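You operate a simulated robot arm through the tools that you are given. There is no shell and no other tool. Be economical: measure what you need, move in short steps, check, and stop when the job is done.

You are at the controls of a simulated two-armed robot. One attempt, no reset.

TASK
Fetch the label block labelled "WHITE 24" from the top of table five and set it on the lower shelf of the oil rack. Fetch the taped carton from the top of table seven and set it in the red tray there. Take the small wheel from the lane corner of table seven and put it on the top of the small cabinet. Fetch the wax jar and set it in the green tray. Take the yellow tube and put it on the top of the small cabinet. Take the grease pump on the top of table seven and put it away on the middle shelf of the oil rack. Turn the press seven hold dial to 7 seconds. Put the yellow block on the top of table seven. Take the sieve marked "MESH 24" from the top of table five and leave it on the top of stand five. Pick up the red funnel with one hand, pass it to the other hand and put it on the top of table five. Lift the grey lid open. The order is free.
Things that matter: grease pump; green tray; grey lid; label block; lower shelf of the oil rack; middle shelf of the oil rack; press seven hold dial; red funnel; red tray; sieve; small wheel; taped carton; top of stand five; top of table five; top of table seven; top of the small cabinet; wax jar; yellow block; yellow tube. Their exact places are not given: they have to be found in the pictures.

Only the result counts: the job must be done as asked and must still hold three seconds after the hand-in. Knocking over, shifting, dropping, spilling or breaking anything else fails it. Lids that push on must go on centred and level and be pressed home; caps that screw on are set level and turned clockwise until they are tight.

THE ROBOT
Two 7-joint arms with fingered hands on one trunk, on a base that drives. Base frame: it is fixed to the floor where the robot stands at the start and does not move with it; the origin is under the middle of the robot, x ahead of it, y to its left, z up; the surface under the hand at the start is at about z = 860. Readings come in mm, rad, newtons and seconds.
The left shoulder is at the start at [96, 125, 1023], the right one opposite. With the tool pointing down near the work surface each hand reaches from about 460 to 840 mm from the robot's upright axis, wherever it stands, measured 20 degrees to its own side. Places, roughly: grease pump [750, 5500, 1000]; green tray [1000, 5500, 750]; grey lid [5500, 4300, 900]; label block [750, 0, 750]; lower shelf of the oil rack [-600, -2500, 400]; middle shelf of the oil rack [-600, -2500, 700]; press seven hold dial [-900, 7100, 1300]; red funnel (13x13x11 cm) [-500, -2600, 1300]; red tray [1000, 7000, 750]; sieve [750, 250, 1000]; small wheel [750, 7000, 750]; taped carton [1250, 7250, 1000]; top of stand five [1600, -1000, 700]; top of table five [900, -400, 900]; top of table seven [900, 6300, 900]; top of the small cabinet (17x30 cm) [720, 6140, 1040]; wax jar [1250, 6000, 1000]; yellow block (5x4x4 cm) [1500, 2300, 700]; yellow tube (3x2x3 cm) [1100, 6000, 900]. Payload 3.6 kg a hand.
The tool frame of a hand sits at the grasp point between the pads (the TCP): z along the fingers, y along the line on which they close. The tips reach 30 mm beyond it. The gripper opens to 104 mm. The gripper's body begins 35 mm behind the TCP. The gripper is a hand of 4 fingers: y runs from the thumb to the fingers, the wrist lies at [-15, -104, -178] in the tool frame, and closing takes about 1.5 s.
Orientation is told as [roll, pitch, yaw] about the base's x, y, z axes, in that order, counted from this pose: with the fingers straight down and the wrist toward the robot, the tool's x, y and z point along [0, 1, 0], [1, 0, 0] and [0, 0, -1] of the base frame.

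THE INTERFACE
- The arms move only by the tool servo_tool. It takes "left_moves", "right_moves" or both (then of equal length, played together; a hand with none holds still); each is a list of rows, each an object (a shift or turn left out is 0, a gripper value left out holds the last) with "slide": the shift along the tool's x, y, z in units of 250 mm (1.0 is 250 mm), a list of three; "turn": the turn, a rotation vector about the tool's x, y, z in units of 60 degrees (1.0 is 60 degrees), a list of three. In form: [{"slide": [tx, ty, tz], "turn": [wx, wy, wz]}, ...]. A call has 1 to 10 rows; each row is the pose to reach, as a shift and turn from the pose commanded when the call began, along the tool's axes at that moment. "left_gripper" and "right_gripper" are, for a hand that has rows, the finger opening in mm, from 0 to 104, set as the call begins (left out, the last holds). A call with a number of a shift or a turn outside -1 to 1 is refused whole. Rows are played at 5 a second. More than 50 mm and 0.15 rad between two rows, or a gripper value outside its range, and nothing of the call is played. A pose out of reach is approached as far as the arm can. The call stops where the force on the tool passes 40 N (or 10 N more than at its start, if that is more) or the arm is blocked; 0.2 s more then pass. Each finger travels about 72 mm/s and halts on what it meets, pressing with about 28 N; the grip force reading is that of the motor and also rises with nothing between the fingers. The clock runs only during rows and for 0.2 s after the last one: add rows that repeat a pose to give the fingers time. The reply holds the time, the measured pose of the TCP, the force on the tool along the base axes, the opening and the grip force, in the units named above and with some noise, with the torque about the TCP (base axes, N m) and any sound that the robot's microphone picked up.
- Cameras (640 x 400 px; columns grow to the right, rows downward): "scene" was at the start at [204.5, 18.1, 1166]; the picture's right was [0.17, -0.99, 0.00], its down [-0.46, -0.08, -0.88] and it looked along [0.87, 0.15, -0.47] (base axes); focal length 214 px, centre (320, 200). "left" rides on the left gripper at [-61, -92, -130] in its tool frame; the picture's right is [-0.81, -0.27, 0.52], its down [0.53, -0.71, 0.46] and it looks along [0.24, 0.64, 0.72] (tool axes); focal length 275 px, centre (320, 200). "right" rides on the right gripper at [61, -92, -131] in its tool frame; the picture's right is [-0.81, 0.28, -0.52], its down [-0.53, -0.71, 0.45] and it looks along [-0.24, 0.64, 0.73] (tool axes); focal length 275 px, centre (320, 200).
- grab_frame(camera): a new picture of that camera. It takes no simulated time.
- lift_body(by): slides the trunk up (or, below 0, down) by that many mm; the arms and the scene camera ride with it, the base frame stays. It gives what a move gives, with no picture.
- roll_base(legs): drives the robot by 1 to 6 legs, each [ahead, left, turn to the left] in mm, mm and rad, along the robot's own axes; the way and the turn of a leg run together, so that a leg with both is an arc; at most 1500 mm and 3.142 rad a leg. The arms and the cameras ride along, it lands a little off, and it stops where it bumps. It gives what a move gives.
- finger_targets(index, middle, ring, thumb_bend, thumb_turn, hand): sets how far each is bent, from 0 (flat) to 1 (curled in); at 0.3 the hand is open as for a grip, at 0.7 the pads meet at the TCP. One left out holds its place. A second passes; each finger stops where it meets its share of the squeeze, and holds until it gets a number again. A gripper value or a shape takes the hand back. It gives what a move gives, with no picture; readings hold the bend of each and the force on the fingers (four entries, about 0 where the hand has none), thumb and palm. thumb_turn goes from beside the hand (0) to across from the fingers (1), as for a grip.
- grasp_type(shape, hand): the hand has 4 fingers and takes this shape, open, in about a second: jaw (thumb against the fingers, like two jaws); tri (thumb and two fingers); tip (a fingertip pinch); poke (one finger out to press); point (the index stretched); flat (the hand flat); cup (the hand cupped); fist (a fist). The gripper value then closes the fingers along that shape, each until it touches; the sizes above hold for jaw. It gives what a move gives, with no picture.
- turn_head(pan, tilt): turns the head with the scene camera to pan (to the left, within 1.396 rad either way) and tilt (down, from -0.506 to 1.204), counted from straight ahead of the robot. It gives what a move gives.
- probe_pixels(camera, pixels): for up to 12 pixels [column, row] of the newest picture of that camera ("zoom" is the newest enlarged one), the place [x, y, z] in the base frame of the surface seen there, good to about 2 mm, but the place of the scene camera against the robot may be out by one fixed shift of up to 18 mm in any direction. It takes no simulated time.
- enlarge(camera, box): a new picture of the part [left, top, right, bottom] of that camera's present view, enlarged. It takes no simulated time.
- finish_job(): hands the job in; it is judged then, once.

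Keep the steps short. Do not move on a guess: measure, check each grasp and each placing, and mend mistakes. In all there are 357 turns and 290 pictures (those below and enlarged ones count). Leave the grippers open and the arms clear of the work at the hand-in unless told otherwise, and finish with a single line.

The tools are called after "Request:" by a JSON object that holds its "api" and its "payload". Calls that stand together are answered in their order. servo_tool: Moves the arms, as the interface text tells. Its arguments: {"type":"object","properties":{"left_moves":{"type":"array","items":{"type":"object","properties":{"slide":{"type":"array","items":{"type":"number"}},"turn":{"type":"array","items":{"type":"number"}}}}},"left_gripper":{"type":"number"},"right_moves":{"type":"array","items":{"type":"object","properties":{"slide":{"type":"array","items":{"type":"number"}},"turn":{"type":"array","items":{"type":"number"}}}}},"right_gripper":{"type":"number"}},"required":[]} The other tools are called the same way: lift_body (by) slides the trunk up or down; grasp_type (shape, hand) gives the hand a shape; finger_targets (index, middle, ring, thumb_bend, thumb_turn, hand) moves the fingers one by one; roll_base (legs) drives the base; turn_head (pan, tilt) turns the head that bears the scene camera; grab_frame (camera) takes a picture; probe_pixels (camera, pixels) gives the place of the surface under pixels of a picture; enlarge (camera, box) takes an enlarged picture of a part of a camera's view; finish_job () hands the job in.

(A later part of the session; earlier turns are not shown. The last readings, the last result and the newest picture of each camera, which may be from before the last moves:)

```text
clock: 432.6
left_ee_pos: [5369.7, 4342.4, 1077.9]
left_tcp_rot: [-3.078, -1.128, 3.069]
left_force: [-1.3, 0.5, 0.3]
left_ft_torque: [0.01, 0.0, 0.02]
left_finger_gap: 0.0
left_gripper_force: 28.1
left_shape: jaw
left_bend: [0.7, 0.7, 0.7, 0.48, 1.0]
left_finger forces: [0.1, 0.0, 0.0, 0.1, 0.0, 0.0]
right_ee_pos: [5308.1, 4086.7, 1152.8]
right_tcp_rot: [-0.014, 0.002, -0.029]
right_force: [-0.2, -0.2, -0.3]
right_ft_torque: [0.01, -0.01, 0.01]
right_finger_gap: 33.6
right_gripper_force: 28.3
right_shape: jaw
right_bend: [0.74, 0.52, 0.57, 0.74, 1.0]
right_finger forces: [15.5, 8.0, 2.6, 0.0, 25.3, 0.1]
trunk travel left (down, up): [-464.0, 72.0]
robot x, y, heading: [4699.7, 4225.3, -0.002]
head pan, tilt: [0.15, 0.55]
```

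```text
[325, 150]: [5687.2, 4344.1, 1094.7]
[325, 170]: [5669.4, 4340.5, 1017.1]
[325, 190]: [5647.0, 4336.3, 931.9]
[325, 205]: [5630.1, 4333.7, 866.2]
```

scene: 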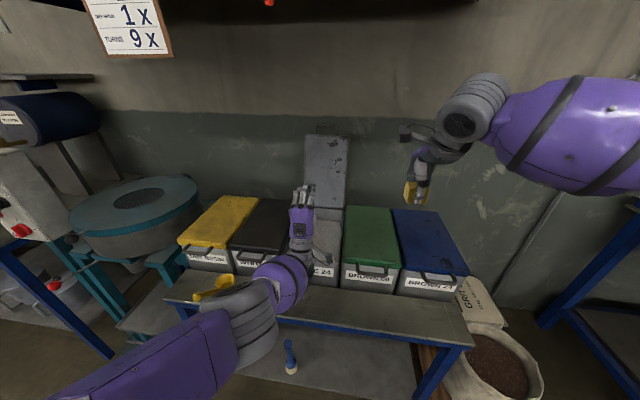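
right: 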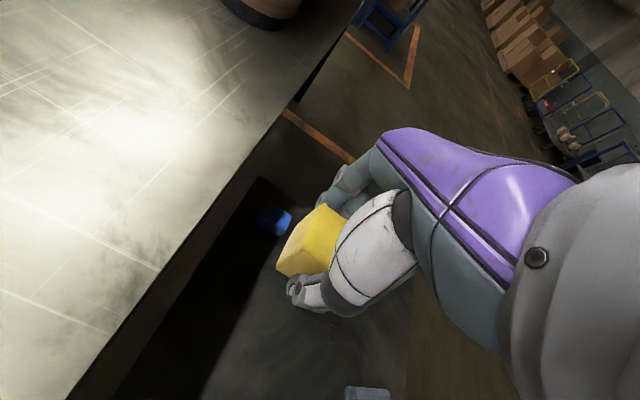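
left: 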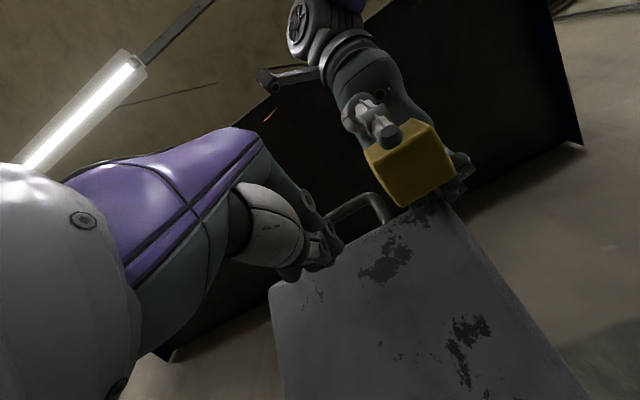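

The grey lid stays open at about 104°. Now reset the left hand to point down, backing away from the bench.

Request:
{"api": "roll_base", "payload": {"legs": [[-350, 0, 0]]}}

Request:
{"api": "servo_tool", "payload": {"left_moves": [{"slide": [0.05, 0, 0], "turn": [0.12, 0, 0]}, {"slide": [0.1, 0, 0], "turn": [0.24, 0, 0]}, {"slide": [0.2, 0.05, -0.05], "turn": [0.36, 0, 0]}, {"slide": [0.3, 0.1, -0.1], "turn": [0.48, 0, 0]}, {"slide": [0.4, 0.15, -0.2], "turn": [0.6, 0, 0]}, {"slide": [0.5, 0.2, -0.3], "turn": [0.72, 0, 0]}, {"slide": [0.5, 0.25, -0.4], "turn": [0.84, 0, 0]}, {"slide": [0.5, 0.3, -0.5], "turn": [0.96, 0, 0]}, {"slide": [0.5, 0.3, -0.5], "turn": [0.96, 0, 0]}], "left_gripper": 104}}

Request:
{"api": "servo_tool", "payload": {"left_moves": [{"turn": [0.12, 0, 0]}, {"turn": [0.24, 0, 0]}, {"turn": [0.36, 0, 0]}, {"turn": [0.48, 0, 0]}, {"turn": [0.6, 0, 0]}, {"turn": [0.72, 0, 0]}, {"turn": [0.84, 0, 0]}, {"turn": [0.96, 0, 0]}, {"turn": [0.96, 0, 0]}]}}

Request:
{"api": "roll_base", "payload": {"legs": [[0, 0, 1.57], [0, 0, 0.7]]}}

Request:
{"api": "turn_head", "payload": {"pan": 0.0, "tilt": 0.3}}

Request:
{"api": "grab_frame", "payload": {"camera": "scene"}}

```text
clock: 434.9
left_ee_pos: [5019.7, 4341.8, 1078.4]
left_tcp_rot: [-3.078, -1.127, 3.07]
left_force: [0.0, -0.4, 0.7]
left_ft_torque: [-0.01, 0.01, -0.02]
left_finger_gap: 0.0
left_gripper_force: 28.1
left_shape: jaw
left_bend: [0.7, 0.7, 0.7, 0.48, 1.0]
left_finger forces: [0.0, 0.0, 0.0, 0.0, 0.0, 0.0]
right_ee_pos: [4959.6, 4087.5, 1153.0]
right_tcp_rot: [-0.014, 0.003, -0.028]
right_force: [-0.2, -0.4, -0.1]
right_ft_torque: [0.0, 0.01, 0.0]
right_finger_gap: 34.0
right_gripper_force: 28.4
right_shape: jaw
right_bend: [0.74, 0.52, 0.57, 0.74, 1.0]
right_finger forces: [15.5, 8.0, 2.7, 0.0, 25.3, 0.0]
trunk travel left (down, up): [-464.0, 72.0]
robot x, y, heading: [4354.6, 4224.0, -0.003]
head pan, tilt: [0.15, 0.55]
```

```text
clock: 436.9
left_ee_pos: [4879.9, 4473.9, 1085.9]
left_tcp_rot: [-0.048, -1.006, 0.027]
left_force: [0.1, -0.3, 0.0]
left_ft_torque: [0.0, -0.03, 0.02]
left_finger_gap: 104.0
left_gripper_force: 0.0
left_shape: jaw
left_bend: [0.3, 0.3, 0.3, 0.3, 0.97]
left_finger forces: [0.0, 0.0, 0.0, 0.0, 0.0, 0.0]
left hand out of reach, approached as far as the arm can: row 1, 2, 3, 4
right_ee_pos: [4961.3, 4088.5, 1153.2]
right_tcp_rot: [-0.016, 0.005, -0.025]
right_force: [0.3, 0.4, -0.8]
right_ft_torque: [0.0, 0.03, 0.0]
right_finger_gap: 33.9
right_gripper_force: 28.1
right_shape: jaw
right_bend: [0.74, 0.52, 0.57, 0.74, 1.0]
right_finger forces: [15.7, 8.1, 2.6, 0.1, 25.4, 0.0]
trunk travel left (down, up): [-464.0, 72.0]
robot x, y, heading: [4354.9, 4227.4, 0.0]
head pan, tilt: [0.15, 0.55]
```

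```text
clock: 438.9
left_ee_pos: [4876.5, 4471.6, 1088.8]
left_tcp_rot: [-0.029, -0.002, -0.016]
left_force: [0.2, -0.4, -0.2]
left_ft_torque: [-0.01, 0.0, 0.03]
left_finger_gap: 104.3
left_gripper_force: 0.1
left_shape: jaw
left_bend: [0.3, 0.3, 0.3, 0.3, 0.97]
left_finger forces: [0.0, 0.0, 0.1, 0.1, 0.0, 0.1]
right_ee_pos: [4960.0, 4088.4, 1153.6]
right_tcp_rot: [-0.016, 0.006, -0.027]
right_force: [-0.8, -0.1, -0.8]
right_ft_torque: [0.01, 0.01, 0.0]
right_finger_gap: 33.9
right_gripper_force: 28.3
right_shape: jaw
right_bend: [0.74, 0.52, 0.57, 0.74, 1.0]
right_finger forces: [15.7, 8.1, 2.7, 0.0, 25.4, 0.1]
trunk travel left (down, up): [-464.0, 72.0]
robot x, y, heading: [4357.7, 4223.9, 0.002]
head pan, tilt: [0.15, 0.55]
```

```text
clock: 445.0
left_ee_pos: [3828.3, 4473.2, 1088.2]
left_tcp_rot: [-0.026, -0.003, 2.25]
left_force: [-0.3, -0.8, -1.2]
left_ft_torque: [0.01, -0.02, 0.0]
left_finger_gap: 104.3
left_gripper_force: 0.1
left_shape: jaw
left_bend: [0.3, 0.3, 0.3, 0.3, 0.97]
left_finger forces: [0.0, 0.0, 0.1, 0.1, 0.1, 0.0]
right_ee_pos: [4069.6, 4780.8, 1150.9]
right_tcp_rot: [-0.012, 0.005, 2.235]
right_force: [0.2, -0.8, 0.7]
right_ft_torque: [-0.02, -0.01, -0.02]
right_finger_gap: 33.6
right_gripper_force: 27.8
right_shape: jaw
right_bend: [0.74, 0.52, 0.57, 0.74, 1.0]
right_finger forces: [15.5, 7.9, 2.6, 0.0, 24.8, 0.0]
trunk travel left (down, up): [-464.0, 72.0]
robot x, y, heading: [4350.2, 4223.9, 2.263]
head pan, tilt: [0.15, 0.55]
```

```text
clock: 445.7
left_ee_pos: [3828.2, 4473.1, 1088.0]
left_tcp_rot: [-0.025, -0.003, 2.251]
left_force: [-0.3, 0.9, -0.1]
left_ft_torque: [0.03, -0.03, 0.04]
left_finger_gap: 103.9
left_gripper_force: 0.0
left_shape: jaw
left_bend: [0.3, 0.3, 0.3, 0.3, 0.97]
left_finger forces: [0.1, 0.0, 0.0, 0.1, 0.0, 0.1]
right_ee_pos: [4071.0, 4780.4, 1152.4]
right_tcp_rot: [-0.014, 0.005, 2.234]
right_force: [-0.4, 0.0, 0.0]
right_ft_torque: [0.01, 0.0, -0.01]
right_finger_gap: 33.4
right_gripper_force: 28.4
right_shape: jaw
right_bend: [0.74, 0.52, 0.57, 0.74, 1.0]
right_finger forces: [15.5, 7.8, 2.7, 0.0, 24.9, 0.0]
trunk travel left (down, up): [-464.0, 72.0]
robot x, y, heading: [4352.6, 4222.4, 2.264]
head pan, tilt: [0.0, 0.3]
```

```text
107 pictures are left
```

scene: 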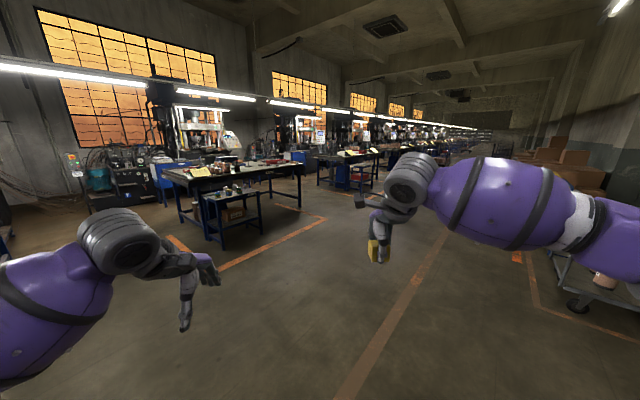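

The table at (235,175) should be table seven, with a stand in front. Enlarge.

Request:
{"api": "enlarge", "payload": {"camera": "scene", "box": [140, 130, 330, 250]}}

Request:
{"api": "probe_pixels", "payload": {"camera": "scene", "pixels": [[170, 172], [298, 165], [205, 193], [258, 190], [225, 235], [235, 168], [345, 160], [300, 205]]}}

```text
3.33 times, centred on (235, 190) of scene
```

zoom: 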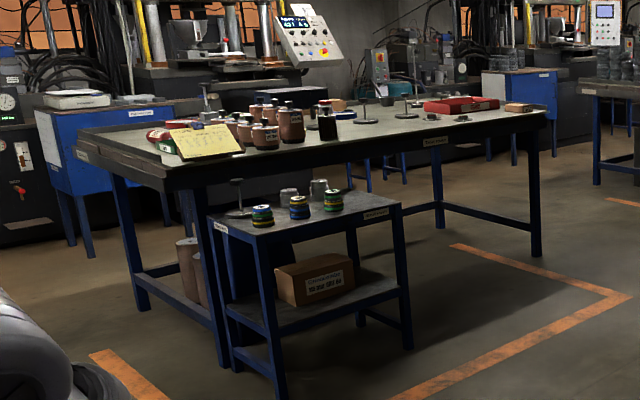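

```text
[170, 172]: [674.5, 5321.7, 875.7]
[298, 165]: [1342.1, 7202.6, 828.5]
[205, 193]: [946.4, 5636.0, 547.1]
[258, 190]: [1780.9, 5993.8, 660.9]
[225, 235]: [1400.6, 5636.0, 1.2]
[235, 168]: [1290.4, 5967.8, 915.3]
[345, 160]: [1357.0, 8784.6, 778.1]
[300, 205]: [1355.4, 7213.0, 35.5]
```

Table seven spans x to 1355, y 5310–7215; stand seven sits at its east side. Drive to its north-east part and face it.

Request:
{"api": "roll_base", "payload": {"legs": [[1500, 0, 0], [1500, 0, 0], [0, 0, 0.88], [450, 0, 0]]}}

Request:
{"api": "turn_head", "payload": {"pan": 0.0, "tilt": 0.55}}

Request:
{"api": "grab_frame", "payload": {"camera": "scene"}}

```text
clock: 464.6
left_ee_pos: [1476.8, 6207.5, 1088.2]
left_tcp_rot: [-0.025, -0.005, -3.124]
left_force: [0.6, 0.3, 0.2]
left_ft_torque: [-0.03, 0.0, 0.01]
left_finger_gap: 104.1
left_gripper_force: 0.1
left_shape: jaw
left_bend: [0.3, 0.3, 0.3, 0.3, 0.97]
left_finger forces: [0.0, 0.1, 0.0, 0.1, 0.1, 0.0]
right_ee_pos: [1382.6, 6587.1, 1153.3]
right_tcp_rot: [-0.013, 0.007, -3.139]
right_force: [-0.4, 0.3, -0.8]
right_ft_torque: [0.01, -0.02, -0.02]
right_finger_gap: 33.2
right_gripper_force: 27.8
right_shape: jaw
right_bend: [0.74, 0.52, 0.57, 0.74, 1.0]
right_finger forces: [15.4, 8.0, 2.6, 0.1, 24.7, 0.0]
trunk travel left (down, up): [-464.0, 72.0]
robot x, y, heading: [1993.2, 6470.5, -3.116]
head pan, tilt: [0.0, 0.3]
```

```text
clock: 465.4
left_ee_pos: [1476.0, 6207.5, 1089.0]
left_tcp_rot: [-0.028, -0.003, -3.126]
left_force: [0.0, -0.5, -0.9]
left_ft_torque: [0.01, -0.01, 0.01]
left_finger_gap: 103.9
left_gripper_force: 0.0
left_shape: jaw
left_bend: [0.3, 0.3, 0.3, 0.3, 0.97]
left_finger forces: [0.0, 0.0, 0.1, 0.1, 0.0, 0.0]
right_ee_pos: [1382.7, 6587.3, 1153.0]
right_tcp_rot: [-0.014, 0.003, -3.138]
right_force: [-0.3, -0.8, -0.6]
right_ft_torque: [0.02, -0.01, 0.0]
right_finger_gap: 33.2
right_gripper_force: 28.2
right_shape: jaw
right_bend: [0.74, 0.52, 0.57, 0.74, 1.0]
right_finger forces: [15.4, 8.1, 2.6, 0.0, 24.7, 0.1]
trunk travel left (down, up): [-464.0, 72.0]
robot x, y, heading: [1992.1, 6468.4, -3.105]
head pan, tilt: [0.0, 0.55]
```

```text
105 pictures are left
```

scene: 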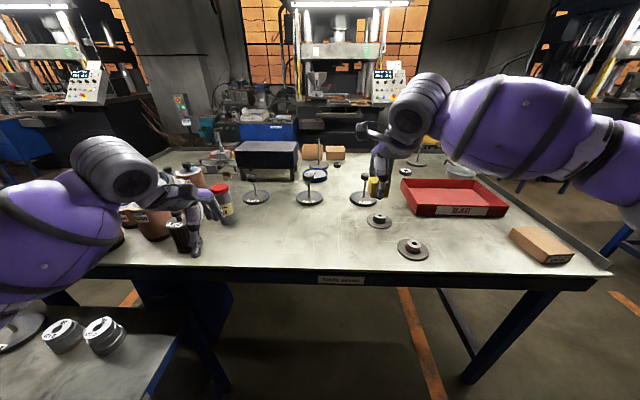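

Request:
{"api": "enlarge", "payload": {"camera": "scene", "box": [190, 130, 430, 280]}}

Request:
{"api": "probe_pixels", "payload": {"camera": "scene", "pixels": [[290, 230], [320, 245], [265, 148], [267, 172], [450, 195], [540, 240], [515, 235], [570, 258], [222, 200], [412, 248], [378, 218], [430, 165]]}}

```text
2.67 times, centred on (310, 205) of scene
```

zoom: 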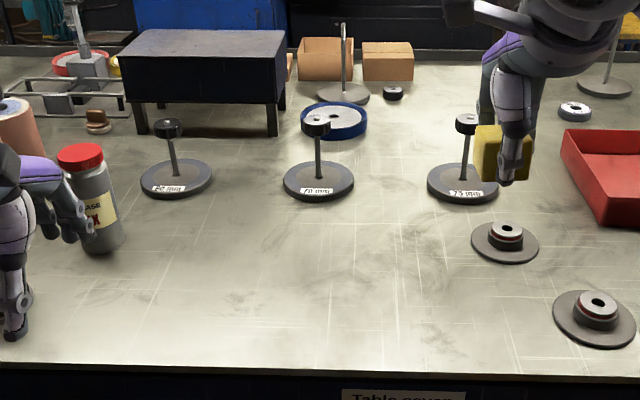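

```text
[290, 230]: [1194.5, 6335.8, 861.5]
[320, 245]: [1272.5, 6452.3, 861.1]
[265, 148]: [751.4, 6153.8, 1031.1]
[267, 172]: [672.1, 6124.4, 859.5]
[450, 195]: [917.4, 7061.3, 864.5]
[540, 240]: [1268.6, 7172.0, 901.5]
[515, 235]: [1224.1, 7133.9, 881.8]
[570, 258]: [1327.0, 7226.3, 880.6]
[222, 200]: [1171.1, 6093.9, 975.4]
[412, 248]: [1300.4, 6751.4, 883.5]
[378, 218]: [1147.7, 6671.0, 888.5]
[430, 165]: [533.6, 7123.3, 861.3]
```

Clear picture. First put the yellow block on the free area at about (1200,6480). Drive closer.

Request:
{"api": "roll_base", "payload": {"legs": [[230, 0, -0.03]]}}

Request:
{"api": "servo_tool", "payload": {"right_moves": [{"slide": [0.1, -0.06, 0]}, {"slide": [0.2, -0.1, 0]}, {"slide": [0.3, -0.14, 0.1]}, {"slide": [0.4, -0.18, 0.25]}, {"slide": [0.42, -0.18, 0.43]}, {"slide": [0.42, -0.18, 0.6]}, {"slide": [0.42, -0.18, 0.78]}, {"slide": [0.42, -0.18, 0.9]}, {"slide": [0.42, -0.18, 0.9]}]}}

Request:
{"api": "grab_frame", "payload": {"camera": "right"}}

```text
clock: 467.1
left_ee_pos: [1241.9, 6219.6, 1088.7]
left_tcp_rot: [-0.026, -0.004, 3.129]
left_force: [0.5, 0.7, -0.6]
left_ft_torque: [-0.01, -0.01, 0.02]
left_finger_gap: 104.2
left_gripper_force: 0.1
left_shape: jaw
left_bend: [0.3, 0.3, 0.3, 0.3, 0.97]
left_finger forces: [0.0, 0.1, 0.0, 0.0, 0.0, 0.0]
right_ee_pos: [1158.5, 6602.1, 1152.3]
right_tcp_rot: [-0.014, 0.006, 3.116]
right_force: [0.4, 0.0, -0.7]
right_ft_torque: [-0.02, 0.04, 0.0]
right_finger_gap: 33.3
right_gripper_force: 27.9
right_shape: jaw
right_bend: [0.74, 0.52, 0.57, 0.74, 1.0]
right_finger forces: [15.4, 8.0, 2.7, 0.0, 24.8, 0.0]
trunk travel left (down, up): [-464.0, 72.0]
robot x, y, heading: [1766.7, 6464.8, -3.138]
head pan, tilt: [0.0, 0.55]
```

```text
clock: 469.1
left_ee_pos: [1242.4, 6219.9, 1088.1]
left_tcp_rot: [-0.028, -0.004, 3.128]
left_force: [0.4, -1.1, 0.3]
left_ft_torque: [-0.03, 0.01, -0.02]
left_finger_gap: 104.2
left_gripper_force: 0.0
left_shape: jaw
left_bend: [0.3, 0.3, 0.3, 0.3, 0.97]
left_finger forces: [0.0, 0.1, 0.1, 0.0, 0.1, 0.1]
right_ee_pos: [1201.5, 6500.5, 926.3]
right_tcp_rot: [-0.013, 0.003, 3.115]
right_force: [-0.2, -0.5, 0.0]
right_ft_torque: [0.01, 0.01, -0.02]
right_finger_gap: 33.5
right_gripper_force: 27.8
right_shape: jaw
right_bend: [0.74, 0.52, 0.57, 0.74, 1.0]
right_finger forces: [15.4, 7.9, 2.6, 0.0, 24.6, 0.1]
trunk travel left (down, up): [-464.0, 72.0]
robot x, y, heading: [1769.0, 6460.3, -3.143]
head pan, tilt: [0.0, 0.55]
```

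```text
103 pictures are left
```

right: 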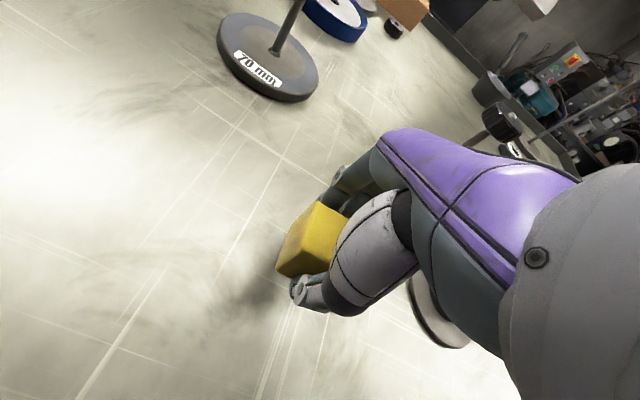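

Clear surface. Lower to contact and release.

Request:
{"api": "servo_tool", "payload": {"right_moves": [{"slide": [0, 0, 0.06]}, {"slide": [0, 0, 0.11]}, {"slide": [0, 0, 0.128]}, {"slide": [0, 0, 0.134]}, {"slide": [0, 0, 0.134]}]}}

Request:
{"api": "servo_tool", "payload": {"right_moves": [{"slide": [0, 0, 0]}, {"slide": [0, 0, 0]}, {"slide": [0, 0, 0]}, {"slide": [0, 0, 0]}, {"slide": [0, 0, 0]}, {"slide": [0, 0, 0]}], "right_gripper": 104}}

Request:
{"api": "servo_tool", "payload": {"right_moves": [{"slide": [0, 0, -0.1]}, {"slide": [0, 0, -0.28]}, {"slide": [0, 0, -0.46]}, {"slide": [0, 0, -0.64]}, {"slide": [0, 0, -0.82]}, {"slide": [0, 0, -0.9]}]}}

Request:
{"api": "grab_frame", "payload": {"camera": "scene"}}

```text
clock: 470.3
left_ee_pos: [1241.8, 6219.7, 1088.9]
left_tcp_rot: [-0.028, -0.004, 3.127]
left_force: [-0.1, 0.0, 0.8]
left_ft_torque: [0.0, -0.04, -0.01]
left_finger_gap: 104.0
left_gripper_force: 0.1
left_shape: jaw
left_bend: [0.3, 0.3, 0.3, 0.3, 0.97]
left_finger forces: [0.0, 0.1, 0.0, 0.0, 0.0, 0.0]
right_ee_pos: [1202.6, 6498.8, 893.3]
right_tcp_rot: [-0.015, 0.004, 3.117]
right_force: [-0.8, 0.3, 1.5]
right_ft_torque: [-0.03, 0.09, -0.04]
right_finger_gap: 33.3
right_gripper_force: 28.0
right_shape: jaw
right_bend: [0.74, 0.52, 0.57, 0.74, 1.0]
right_finger forces: [15.8, 8.1, 2.8, 0.1, 24.8, 0.0]
trunk travel left (down, up): [-464.0, 72.0]
robot x, y, heading: [1771.3, 6465.5, -3.137]
head pan, tilt: [0.0, 0.55]
```

```text
clock: 471.7
left_ee_pos: [1242.3, 6219.7, 1088.2]
left_tcp_rot: [-0.027, -0.003, 3.129]
left_force: [0.4, 0.1, -0.2]
left_ft_torque: [0.0, -0.01, 0.0]
left_finger_gap: 104.1
left_gripper_force: 0.1
left_shape: jaw
left_bend: [0.3, 0.3, 0.3, 0.3, 0.97]
left_finger forces: [0.1, 0.0, 0.0, 0.1, 0.0, 0.0]
right_ee_pos: [1201.8, 6499.9, 893.2]
right_tcp_rot: [-0.013, 0.005, 3.114]
right_force: [0.5, 0.9, -0.1]
right_ft_torque: [-0.01, -0.01, 0.02]
right_finger_gap: 103.9
right_gripper_force: 0.0
right_shape: jaw
right_bend: [0.3, 0.3, 0.3, 0.3, 0.98]
right_finger forces: [0.0, 0.0, 0.0, 0.1, 0.1, 0.1]
trunk travel left (down, up): [-464.0, 72.0]
robot x, y, heading: [1767.9, 6465.4, -3.139]
head pan, tilt: [0.0, 0.55]
```

```text
clock: 473.1
left_ee_pos: [1243.1, 6218.6, 1089.0]
left_tcp_rot: [-0.026, -0.002, 3.129]
left_force: [-0.1, 0.2, -0.8]
left_ft_torque: [-0.01, 0.0, -0.01]
left_finger_gap: 103.9
left_gripper_force: 0.1
left_shape: jaw
left_bend: [0.3, 0.3, 0.3, 0.3, 0.97]
left_finger forces: [0.1, 0.0, 0.0, 0.1, 0.0, 0.0]
right_ee_pos: [1203.8, 6496.0, 1117.3]
right_tcp_rot: [-0.014, 0.004, 3.116]
right_force: [0.4, 0.5, -0.4]
right_ft_torque: [0.0, 0.03, 0.0]
right_finger_gap: 103.3
right_gripper_force: 0.1
right_shape: jaw
right_bend: [0.3, 0.3, 0.3, 0.3, 0.98]
right_finger forces: [0.0, 0.0, 0.0, 0.1, 0.0, 0.0]
trunk travel left (down, up): [-464.0, 72.0]
robot x, y, heading: [1767.5, 6464.8, -3.142]
head pan, tilt: [0.0, 0.55]
```

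```text
102 pictures are left
```

scene: 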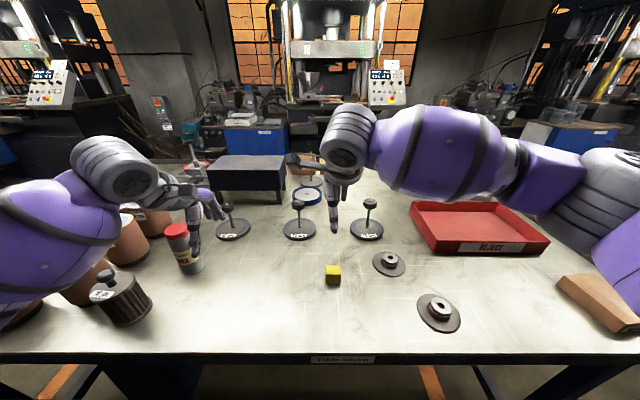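

The yellow block is on table seven. Now strafe right to the taped carton and red tray.

Request:
{"api": "roll_base", "payload": {"legs": [[0, -520, 0]]}}

Request:
{"api": "grab_frame", "payload": {"camera": "right"}}

Request:
{"api": "grab_frame", "payload": {"camera": "scene"}}

```text
clock: 478.2
left_ee_pos: [1241.2, 6746.2, 1087.9]
left_tcp_rot: [-0.027, -0.004, 3.126]
left_force: [-0.2, 0.2, -0.2]
left_ft_torque: [-0.01, 0.0, 0.0]
left_finger_gap: 103.7
left_gripper_force: 0.0
left_shape: jaw
left_bend: [0.3, 0.3, 0.3, 0.3, 0.97]
left_finger forces: [0.0, 0.0, 0.1, 0.0, 0.0, 0.0]
right_ee_pos: [1203.9, 7022.6, 1117.4]
right_tcp_rot: [-0.014, 0.003, 3.111]
right_force: [0.4, -0.2, 0.5]
right_ft_torque: [-0.01, -0.01, 0.0]
right_finger_gap: 103.8
right_gripper_force: 0.2
right_shape: jaw
right_bend: [0.3, 0.3, 0.3, 0.3, 0.98]
right_finger forces: [0.0, 0.0, 0.0, 0.0, 0.1, 0.0]
trunk travel left (down, up): [-464.0, 72.0]
robot x, y, heading: [1768.0, 6983.7, 3.14]
head pan, tilt: [0.0, 0.55]
```

```text
101 pictures are left
```

right: 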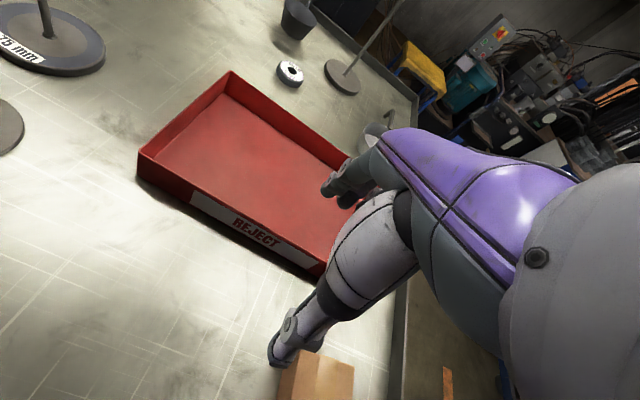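

```text
100 pictures are left
```

scene: 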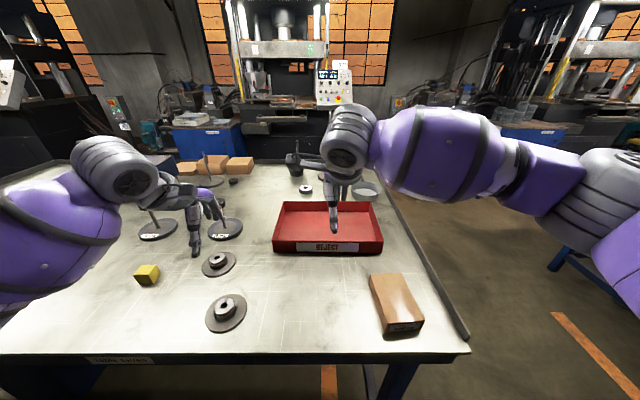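

Request:
{"api": "probe_pixels", "payload": {"camera": "scene", "pixels": [[372, 278], [405, 277], [419, 317], [385, 322], [394, 297], [285, 240], [372, 240], [290, 210], [365, 212], [328, 225], [304, 188]]}}

Request:
{"api": "probe_pixels", "payload": {"camera": "right", "pixels": [[305, 360], [345, 365], [320, 385], [250, 160], [300, 200], [210, 110], [190, 170], [320, 260]]}}

```text
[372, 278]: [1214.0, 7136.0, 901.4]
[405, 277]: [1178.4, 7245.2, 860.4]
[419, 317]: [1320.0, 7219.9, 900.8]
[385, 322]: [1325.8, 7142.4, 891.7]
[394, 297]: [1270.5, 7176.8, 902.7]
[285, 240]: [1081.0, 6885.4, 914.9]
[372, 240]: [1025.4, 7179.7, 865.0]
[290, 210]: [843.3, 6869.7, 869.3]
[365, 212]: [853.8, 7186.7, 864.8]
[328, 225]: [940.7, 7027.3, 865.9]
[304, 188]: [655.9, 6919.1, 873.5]
```

```text
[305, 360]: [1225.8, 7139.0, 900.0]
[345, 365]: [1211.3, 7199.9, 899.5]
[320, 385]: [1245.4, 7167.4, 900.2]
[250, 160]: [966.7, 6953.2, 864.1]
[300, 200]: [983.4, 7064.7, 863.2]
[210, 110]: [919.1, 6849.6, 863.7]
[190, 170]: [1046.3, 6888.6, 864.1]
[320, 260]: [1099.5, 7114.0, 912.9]
```

The carton is 120×75×41 mm, long side along x, so I'd better grip it across y from the table's north side. Drive around to the north and face −y.

Request:
{"api": "roll_base", "payload": {"legs": [[0, -690, 0], [0, 0, 1.57], [0, -380, 0]]}}

Request:
{"api": "grab_frame", "payload": {"camera": "right"}}

```text
clock: 492.0
left_ee_pos: [1630.7, 7152.6, 1089.0]
left_tcp_rot: [-0.026, -0.003, -1.586]
left_force: [0.2, 0.0, -0.4]
left_ft_torque: [0.01, -0.01, 0.02]
left_finger_gap: 104.0
left_gripper_force: 0.1
left_shape: jaw
left_bend: [0.3, 0.3, 0.3, 0.3, 0.97]
left_finger forces: [0.1, 0.0, 0.0, 0.0, 0.1, 0.0]
right_ee_pos: [1354.2, 7115.5, 1117.3]
right_tcp_rot: [-0.013, 0.002, -1.6]
right_force: [0.4, 0.0, -0.3]
right_ft_torque: [0.0, 0.03, 0.01]
right_finger_gap: 104.1
right_gripper_force: 0.1
right_shape: jaw
right_bend: [0.3, 0.3, 0.3, 0.3, 0.98]
right_finger forces: [0.1, 0.1, 0.0, 0.0, 0.0, 0.0]
trunk travel left (down, up): [-464.0, 72.0]
robot x, y, heading: [1383.5, 7678.1, -1.572]
head pan, tilt: [0.0, 0.55]
```

```text
99 pictures are left
```

right: 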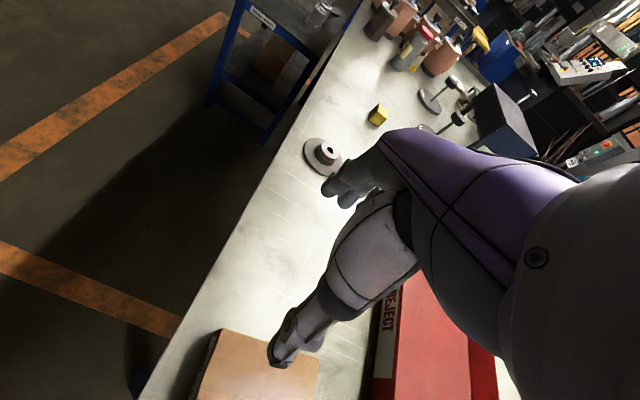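

Request:
{"api": "servo_tool", "payload": {"right_moves": [{"slide": [-0.11, -0.08, 0]}, {"slide": [-0.22, -0.16, 0]}, {"slide": [-0.33, -0.25, 0]}, {"slide": [-0.33, -0.25, 0.16]}, {"slide": [-0.33, -0.25, 0.32]}, {"slide": [-0.33, -0.25, 0.4]}, {"slide": [-0.33, -0.25, 0.4]}]}}

Request:
{"api": "grab_frame", "payload": {"camera": "right"}}

```text
clock: 493.6
left_ee_pos: [1630.2, 7153.8, 1088.0]
left_tcp_rot: [-0.028, -0.003, -1.586]
left_force: [0.7, -0.1, 0.6]
left_ft_torque: [0.01, 0.01, -0.02]
left_finger_gap: 104.3
left_gripper_force: 0.1
left_shape: jaw
left_bend: [0.3, 0.3, 0.3, 0.3, 0.97]
left_finger forces: [0.0, 0.0, 0.1, 0.0, 0.1, 0.1]
right_ee_pos: [1271.3, 7181.4, 1016.5]
right_tcp_rot: [-0.013, 0.002, -1.599]
right_force: [0.0, -0.3, 0.7]
right_ft_torque: [0.03, 0.03, 0.01]
right_finger_gap: 104.0
right_gripper_force: 0.1
right_shape: jaw
right_bend: [0.3, 0.3, 0.3, 0.3, 0.98]
right_finger forces: [0.1, 0.1, 0.0, 0.0, 0.0, 0.0]
trunk travel left (down, up): [-464.0, 72.0]
robot x, y, heading: [1385.7, 7678.2, -1.572]
head pan, tilt: [0.0, 0.55]
```

```text
98 pictures are left
```

right: 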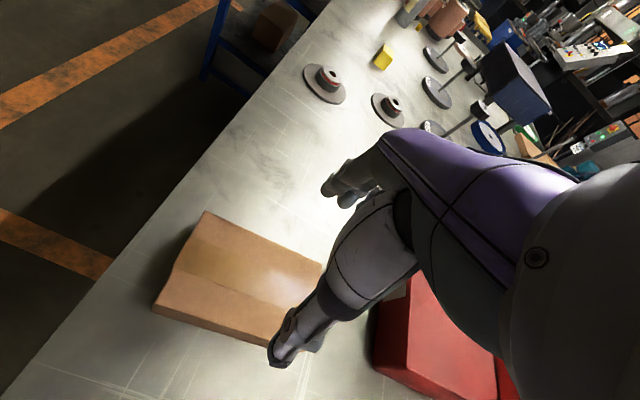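

Request:
{"api": "probe_pixels", "payload": {"camera": "right", "pixels": [[208, 215], [160, 305], [318, 262], [265, 335], [240, 270], [250, 240], [210, 310]]}}

```text
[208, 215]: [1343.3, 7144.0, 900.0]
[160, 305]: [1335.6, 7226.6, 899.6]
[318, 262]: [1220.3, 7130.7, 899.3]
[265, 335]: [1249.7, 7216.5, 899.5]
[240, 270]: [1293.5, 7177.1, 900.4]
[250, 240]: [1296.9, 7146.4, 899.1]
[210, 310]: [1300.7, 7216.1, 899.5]
```

Carton centre ≈ (1278,7179), turned 6°. Align the yaw, descend and grip across its 83 mm.

Request:
{"api": "servo_tool", "payload": {"right_moves": [{"slide": [0.028, 0.008, 0], "turn": [0, 0, -0.129]}, {"slide": [0.028, 0.008, 0.14], "turn": [0, 0, -0.129]}, {"slide": [0.028, 0.008, 0.3], "turn": [0, 0, -0.129]}, {"slide": [0.028, 0.008, 0.44], "turn": [0, 0, -0.129]}, {"slide": [0.028, 0.008, 0.492], "turn": [0, 0, -0.129]}, {"slide": [0.028, 0.008, 0.492], "turn": [0, 0, -0.129]}]}}

Request:
{"api": "servo_tool", "payload": {"right_moves": [{"slide": [0, 0, 0]}, {"slide": [0, 0, 0]}, {"slide": [0, 0, 0]}, {"slide": [0, 0, 0]}, {"slide": [0, 0, 0]}, {"slide": [0, 0, 0]}], "right_gripper": 50}}

Request:
{"api": "servo_tool", "payload": {"right_moves": [{"slide": [0, 0, -0.1]}, {"slide": [0, 0, -0.25]}, {"slide": [0, 0, -0.42]}, {"slide": [0, 0, -0.5]}]}}

Request:
{"api": "grab_frame", "payload": {"camera": "right"}}

```text
clock: 495.0
left_ee_pos: [1630.2, 7153.8, 1089.2]
left_tcp_rot: [-0.029, -0.005, -1.586]
left_force: [0.1, 0.0, -0.2]
left_ft_torque: [0.0, 0.01, -0.05]
left_finger_gap: 103.7
left_gripper_force: 0.1
left_shape: jaw
left_bend: [0.3, 0.3, 0.3, 0.3, 0.97]
left_finger forces: [0.0, 0.0, 0.1, 0.1, 0.0, 0.0]
right_ee_pos: [1276.8, 7178.7, 897.1]
right_tcp_rot: [-0.015, 0.004, -1.464]
right_force: [-0.3, -0.3, 5.2]
right_ft_torque: [0.0, -0.02, 0.0]
right_finger_gap: 103.9
right_gripper_force: 0.1
right_shape: jaw
right_bend: [0.29, 0.3, 0.3, 0.29, 0.98]
right_finger forces: [2.6, 0.0, 0.0, 0.0, 2.2, 0.0]
trunk travel left (down, up): [-464.0, 72.0]
robot x, y, heading: [1385.1, 7679.4, -1.574]
head pan, tilt: [0.0, 0.55]
```

```text
clock: 496.4
left_ee_pos: [1629.7, 7153.3, 1088.9]
left_tcp_rot: [-0.027, -0.003, -1.587]
left_force: [-0.2, -0.6, -1.1]
left_ft_torque: [0.02, -0.02, 0.03]
left_finger_gap: 104.1
left_gripper_force: 0.1
left_shape: jaw
left_bend: [0.3, 0.3, 0.3, 0.3, 0.97]
left_finger forces: [0.1, 0.0, 0.1, 0.0, 0.1, 0.0]
right_ee_pos: [1276.2, 7178.3, 895.9]
right_tcp_rot: [-0.014, 0.004, -1.465]
right_force: [0.4, -1.2, 3.3]
right_ft_torque: [-0.23, 0.04, 0.06]
right_finger_gap: 82.5
right_gripper_force: 28.2
right_shape: jaw
right_bend: [0.27, 0.35, 0.32, 0.46, 0.98]
right_finger forces: [22.7, 11.7, 3.9, 0.0, 37.2, 0.0]
trunk travel left (down, up): [-464.0, 72.0]
robot x, y, heading: [1382.1, 7681.4, -1.572]
head pan, tilt: [0.0, 0.55]
```

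```text
clock: 497.4
left_ee_pos: [1630.9, 7153.8, 1088.0]
left_tcp_rot: [-0.027, -0.003, -1.587]
left_force: [-0.3, 0.1, -0.1]
left_ft_torque: [-0.02, -0.01, 0.03]
left_finger_gap: 104.0
left_gripper_force: 0.1
left_shape: jaw
left_bend: [0.3, 0.3, 0.3, 0.3, 0.97]
left_finger forces: [0.1, 0.1, 0.1, 0.0, 0.0, 0.0]
right_ee_pos: [1276.5, 7178.1, 1019.9]
right_tcp_rot: [-0.013, 0.006, -1.464]
right_force: [0.1, 0.2, -2.7]
right_ft_torque: [0.01, 0.05, 0.01]
right_finger_gap: 82.4
right_gripper_force: 27.7
right_shape: jaw
right_bend: [0.27, 0.35, 0.32, 0.46, 0.98]
right_finger forces: [21.7, 11.6, 3.4, 0.1, 37.1, 0.0]
trunk travel left (down, up): [-464.0, 72.0]
robot x, y, heading: [1387.7, 7678.8, -1.573]
head pan, tilt: [0.0, 0.55]
```

```text
97 pictures are left
```

right: 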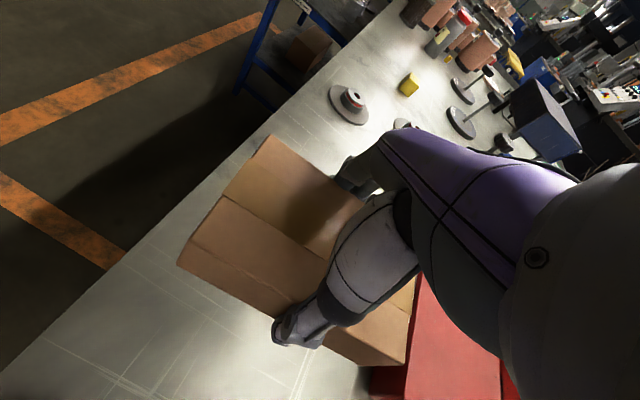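

Carton lifted. Strafe right 310 mm and carry it over the red tray.

Request:
{"api": "roll_base", "payload": {"legs": [[0, -308, 0]]}}

Request:
{"api": "servo_tool", "payload": {"right_moves": [{"slide": [0, 0.15, 0]}, {"slide": [0, 0.3, 0]}, {"slide": [0, 0.45, 0]}, {"slide": [0, 0.54, 0]}, {"slide": [0, 0.54, 0]}]}}

Request:
{"api": "grab_frame", "payload": {"camera": "right"}}

Request:
{"api": "grab_frame", "payload": {"camera": "scene"}}

```text
clock: 500.7
left_ee_pos: [1326.0, 7152.8, 1088.1]
left_tcp_rot: [-0.025, -0.004, -1.586]
left_force: [0.9, 0.1, 0.4]
left_ft_torque: [0.02, -0.01, 0.0]
left_finger_gap: 104.0
left_gripper_force: 0.0
left_shape: jaw
left_bend: [0.3, 0.3, 0.3, 0.3, 0.97]
left_finger forces: [0.1, 0.0, 0.1, 0.0, 0.1, 0.0]
right_ee_pos: [973.7, 7178.0, 1019.4]
right_tcp_rot: [-0.013, 0.008, -1.463]
right_force: [-0.9, -0.3, -2.6]
right_ft_torque: [0.0, -0.02, 0.01]
right_finger_gap: 82.3
right_gripper_force: 27.8
right_shape: jaw
right_bend: [0.27, 0.35, 0.32, 0.46, 0.98]
right_finger forces: [21.7, 11.4, 3.5, 0.0, 37.0, 0.0]
trunk travel left (down, up): [-464.0, 72.0]
robot x, y, heading: [1079.3, 7680.5, -1.568]
head pan, tilt: [0.0, 0.55]
```

```text
clock: 501.9
left_ee_pos: [1326.6, 7156.2, 1088.2]
left_tcp_rot: [-0.027, -0.004, -1.586]
left_force: [0.1, -0.5, 0.7]
left_ft_torque: [-0.05, 0.0, 0.03]
left_finger_gap: 103.9
left_gripper_force: 0.1
left_shape: jaw
left_bend: [0.3, 0.3, 0.3, 0.3, 0.97]
left_finger forces: [0.0, 0.1, 0.0, 0.0, 0.1, 0.1]
right_ee_pos: [988.8, 7044.9, 1020.5]
right_tcp_rot: [-0.013, 0.006, -1.463]
right_force: [0.3, -0.1, -2.6]
right_ft_torque: [0.01, 0.0, 0.01]
right_finger_gap: 82.3
right_gripper_force: 27.9
right_shape: jaw
right_bend: [0.27, 0.35, 0.32, 0.46, 0.98]
right_finger forces: [21.6, 11.6, 3.4, 0.1, 36.9, 0.0]
trunk travel left (down, up): [-464.0, 72.0]
robot x, y, heading: [1080.5, 7678.3, -1.575]
head pan, tilt: [0.0, 0.55]
```

```text
96 pictures are left
```

right: 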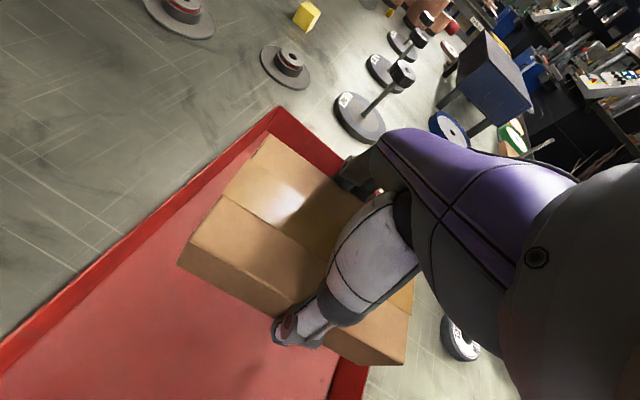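

```text
95 pictures are left
```

scene: 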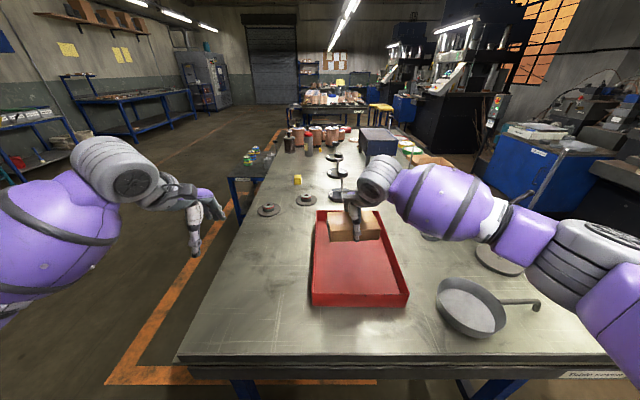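

Request:
{"api": "probe_pixels", "payload": {"camera": "scene", "pixels": [[322, 285], [397, 285], [325, 212], [385, 225], [360, 295], [355, 270]]}}

Request:
{"api": "probe_pixels", "payload": {"camera": "right", "pixels": [[275, 112], [10, 345], [320, 160], [200, 210], [345, 385], [260, 370]]}}

```text
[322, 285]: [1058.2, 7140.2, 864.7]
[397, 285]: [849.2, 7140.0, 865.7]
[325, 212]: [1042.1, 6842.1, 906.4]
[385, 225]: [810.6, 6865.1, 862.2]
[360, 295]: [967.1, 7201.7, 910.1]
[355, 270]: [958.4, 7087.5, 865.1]
```

```text
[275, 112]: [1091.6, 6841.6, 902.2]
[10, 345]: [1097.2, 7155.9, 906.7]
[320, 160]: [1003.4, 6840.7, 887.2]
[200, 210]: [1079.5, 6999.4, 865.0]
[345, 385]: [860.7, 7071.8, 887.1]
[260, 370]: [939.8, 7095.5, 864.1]
```

Well inside the tray. Lower to the tray floor and release.

Request:
{"api": "servo_tool", "payload": {"right_moves": [{"slide": [0, 0, 0.16]}, {"slide": [0, 0, 0.32]}, {"slide": [0, 0, 0.44]}, {"slide": [0, 0, 0.47]}, {"slide": [0, 0, 0.478]}, {"slide": [0, 0, 0.478]}]}}

Request:
{"api": "servo_tool", "payload": {"right_moves": [{"slide": [0, 0, 0]}, {"slide": [0, 0, 0]}, {"slide": [0, 0, 0]}, {"slide": [0, 0, 0]}, {"slide": [0, 0, 0]}], "right_gripper": 104}}

Request:
{"api": "servo_tool", "payload": {"right_moves": [{"slide": [0, 0, -0.1]}, {"slide": [0, 0, -0.28]}, {"slide": [0, 0, -0.46]}, {"slide": [0, 0, -0.64]}, {"slide": [0, 0, -0.8]}]}}

Request:
{"api": "grab_frame", "payload": {"camera": "right"}}

```text
clock: 503.3
left_ee_pos: [1326.4, 7153.8, 1088.3]
left_tcp_rot: [-0.026, -0.005, -1.585]
left_force: [0.3, 0.6, -1.0]
left_ft_torque: [-0.02, 0.02, 0.0]
left_finger_gap: 104.0
left_gripper_force: 0.0
left_shape: jaw
left_bend: [0.3, 0.3, 0.3, 0.3, 0.97]
left_finger forces: [0.0, 0.1, 0.0, 0.0, 0.0, 0.0]
right_ee_pos: [985.9, 7042.8, 900.9]
right_tcp_rot: [-0.014, 0.005, -1.463]
right_force: [-0.2, -0.1, -1.3]
right_ft_torque: [-0.06, 0.02, -0.02]
right_finger_gap: 82.0
right_gripper_force: 28.1
right_shape: jaw
right_bend: [0.27, 0.35, 0.32, 0.46, 0.98]
right_finger forces: [21.3, 11.5, 3.6, 0.1, 36.7, 0.0]
trunk travel left (down, up): [-464.0, 72.0]
robot x, y, heading: [1079.8, 7678.5, -1.572]
head pan, tilt: [0.0, 0.55]
```

```text
clock: 504.5
left_ee_pos: [1325.7, 7155.0, 1088.9]
left_tcp_rot: [-0.026, -0.003, -1.585]
left_force: [0.1, -0.1, -0.3]
left_ft_torque: [0.01, -0.02, -0.01]
left_finger_gap: 103.9
left_gripper_force: 0.1
left_shape: jaw
left_bend: [0.3, 0.3, 0.3, 0.3, 0.97]
left_finger forces: [0.1, 0.0, 0.1, 0.0, 0.0, 0.0]
right_ee_pos: [986.2, 7043.6, 902.0]
right_tcp_rot: [-0.014, 0.006, -1.463]
right_force: [1.0, -1.6, 2.4]
right_ft_torque: [-0.05, -0.03, -0.04]
right_finger_gap: 103.8
right_gripper_force: 0.0
right_shape: jaw
right_bend: [0.29, 0.3, 0.3, 0.29, 0.98]
right_finger forces: [3.2, 0.0, 0.0, 0.0, 1.1, 0.1]
trunk travel left (down, up): [-464.0, 72.0]
robot x, y, heading: [1081.3, 7680.1, -1.572]
head pan, tilt: [0.0, 0.55]
```

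```text
clock: 505.7
left_ee_pos: [1327.1, 7155.4, 1087.8]
left_tcp_rot: [-0.029, -0.004, -1.584]
left_force: [-0.1, 0.0, -0.2]
left_ft_torque: [-0.04, -0.03, 0.02]
left_finger_gap: 103.8
left_gripper_force: 0.1
left_shape: jaw
left_bend: [0.3, 0.3, 0.3, 0.3, 0.97]
left_finger forces: [0.0, 0.1, 0.0, 0.1, 0.1, 0.0]
right_ee_pos: [989.2, 7044.0, 1099.0]
right_tcp_rot: [-0.013, 0.007, -1.462]
right_force: [-0.1, 0.5, -0.1]
right_ft_torque: [-0.01, -0.03, -0.03]
right_finger_gap: 104.2
right_gripper_force: 0.1
right_shape: jaw
right_bend: [0.3, 0.3, 0.3, 0.3, 0.98]
right_finger forces: [0.0, 0.0, 0.0, 0.1, 0.0, 0.1]
trunk travel left (down, up): [-464.0, 72.0]
robot x, y, heading: [1081.2, 7682.1, -1.57]
head pan, tilt: [0.0, 0.55]
```

```text
94 pictures are left
```

right: 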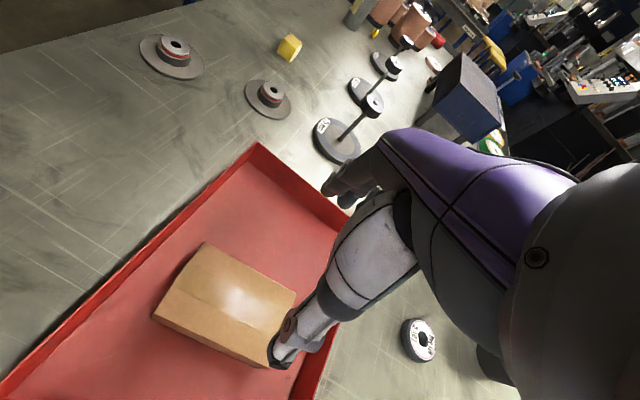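

Carton is in the red tray. Look at the small wheel at (420,340) and measure it.

Request:
{"api": "enlarge", "payload": {"camera": "right", "box": [380, 100, 540, 380]}}

Request:
{"api": "probe_pixels", "payload": {"camera": "right", "pixels": [[418, 325], [418, 350], [408, 340], [430, 338], [412, 358], [460, 70], [440, 100], [500, 110]]}}

```text
1.43 times, centred on (460, 240) of right
```

zoom: 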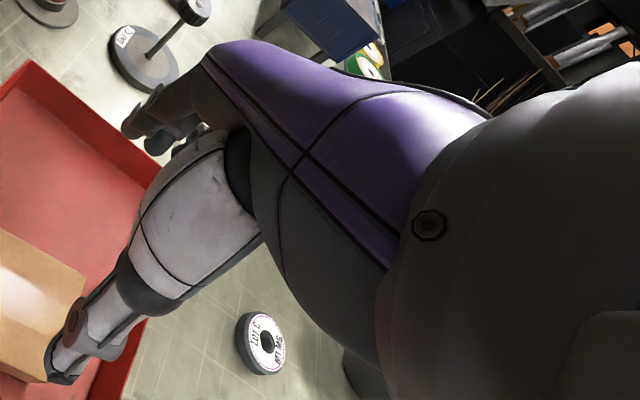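

```text
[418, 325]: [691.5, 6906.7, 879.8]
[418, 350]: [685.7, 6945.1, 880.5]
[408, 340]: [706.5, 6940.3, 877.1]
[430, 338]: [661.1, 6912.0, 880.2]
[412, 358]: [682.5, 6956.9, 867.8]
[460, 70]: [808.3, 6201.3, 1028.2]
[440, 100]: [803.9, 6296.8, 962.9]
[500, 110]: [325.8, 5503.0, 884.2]
```

The wheel (LOT C), about 55 mm wide, is at (682,6927). Strafe right and forward to reach it.

Request:
{"api": "roll_base", "payload": {"legs": [[70, -260, 0]]}}

Request:
{"api": "servo_tool", "payload": {"right_moves": [{"slide": [-0.06, 0.06, 0], "turn": [0, 0, 0.05]}, {"slide": [-0.12, 0.12, 0.1], "turn": [0, 0, 0.1]}, {"slide": [-0.16, 0.16, 0.25], "turn": [0, 0, 0.1]}, {"slide": [-0.16, 0.16, 0.4], "turn": [0, 0, 0.1]}, {"slide": [-0.16, 0.16, 0.44], "turn": [0, 0, 0.1]}]}}

Request:
{"api": "grab_frame", "payload": {"camera": "right"}}

```text
clock: 508.6
left_ee_pos: [1064.1, 7085.5, 1088.1]
left_tcp_rot: [-0.027, -0.004, -1.585]
left_force: [0.2, 0.3, -0.3]
left_ft_torque: [0.01, 0.01, -0.01]
left_finger_gap: 104.2
left_gripper_force: 0.1
left_shape: jaw
left_bend: [0.3, 0.3, 0.3, 0.3, 0.97]
left_finger forces: [0.0, 0.0, 0.0, 0.0, 0.0, 0.1]
right_ee_pos: [726.0, 6974.1, 1099.5]
right_tcp_rot: [-0.013, 0.008, -1.462]
right_force: [-1.2, -0.1, 0.2]
right_ft_torque: [0.04, 0.0, 0.01]
right_finger_gap: 103.8
right_gripper_force: 0.1
right_shape: jaw
right_bend: [0.3, 0.3, 0.3, 0.3, 0.98]
right_finger forces: [0.0, 0.0, 0.1, 0.0, 0.0, 0.1]
trunk travel left (down, up): [-464.0, 72.0]
robot x, y, heading: [817.0, 7609.5, -1.572]
head pan, tilt: [0.0, 0.55]
```

```text
clock: 509.8
left_ee_pos: [1063.6, 7085.0, 1087.8]
left_tcp_rot: [-0.029, -0.004, -1.584]
left_force: [0.3, 0.4, -0.6]
left_ft_torque: [0.04, 0.01, 0.0]
left_finger_gap: 104.2
left_gripper_force: 0.0
left_shape: jaw
left_bend: [0.3, 0.3, 0.3, 0.3, 0.97]
left_finger forces: [0.1, 0.0, 0.0, 0.0, 0.0, 0.0]
right_ee_pos: [686.5, 6931.2, 989.3]
right_tcp_rot: [-0.013, 0.005, -1.568]
right_force: [-0.3, -0.3, -0.7]
right_ft_torque: [0.0, 0.01, 0.02]
right_finger_gap: 104.1
right_gripper_force: 0.0
right_shape: jaw
right_bend: [0.3, 0.3, 0.3, 0.3, 0.98]
right_finger forces: [0.0, 0.0, 0.0, 0.0, 0.1, 0.0]
trunk travel left (down, up): [-464.0, 72.0]
robot x, y, heading: [817.4, 7610.6, -1.574]
head pan, tilt: [0.0, 0.55]
```

```text
92 pictures are left
```

right: 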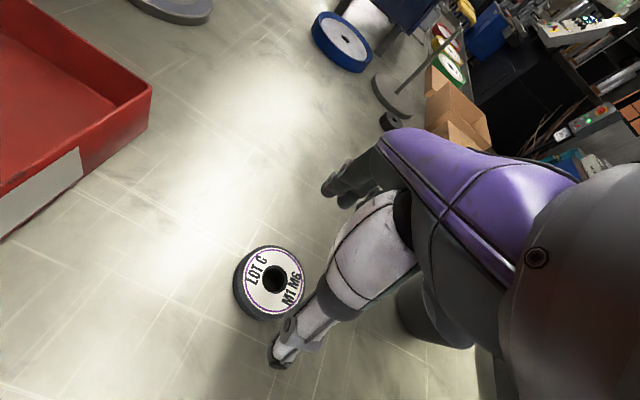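

Request:
{"api": "probe_pixels", "payload": {"camera": "right", "pixels": [[245, 285], [302, 275], [265, 249], [283, 312], [262, 268], [395, 310]]}}

```text
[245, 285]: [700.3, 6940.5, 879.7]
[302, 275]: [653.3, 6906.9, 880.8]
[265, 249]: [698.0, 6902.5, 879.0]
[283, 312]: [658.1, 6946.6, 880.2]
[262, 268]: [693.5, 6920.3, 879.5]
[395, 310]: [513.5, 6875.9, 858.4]
```

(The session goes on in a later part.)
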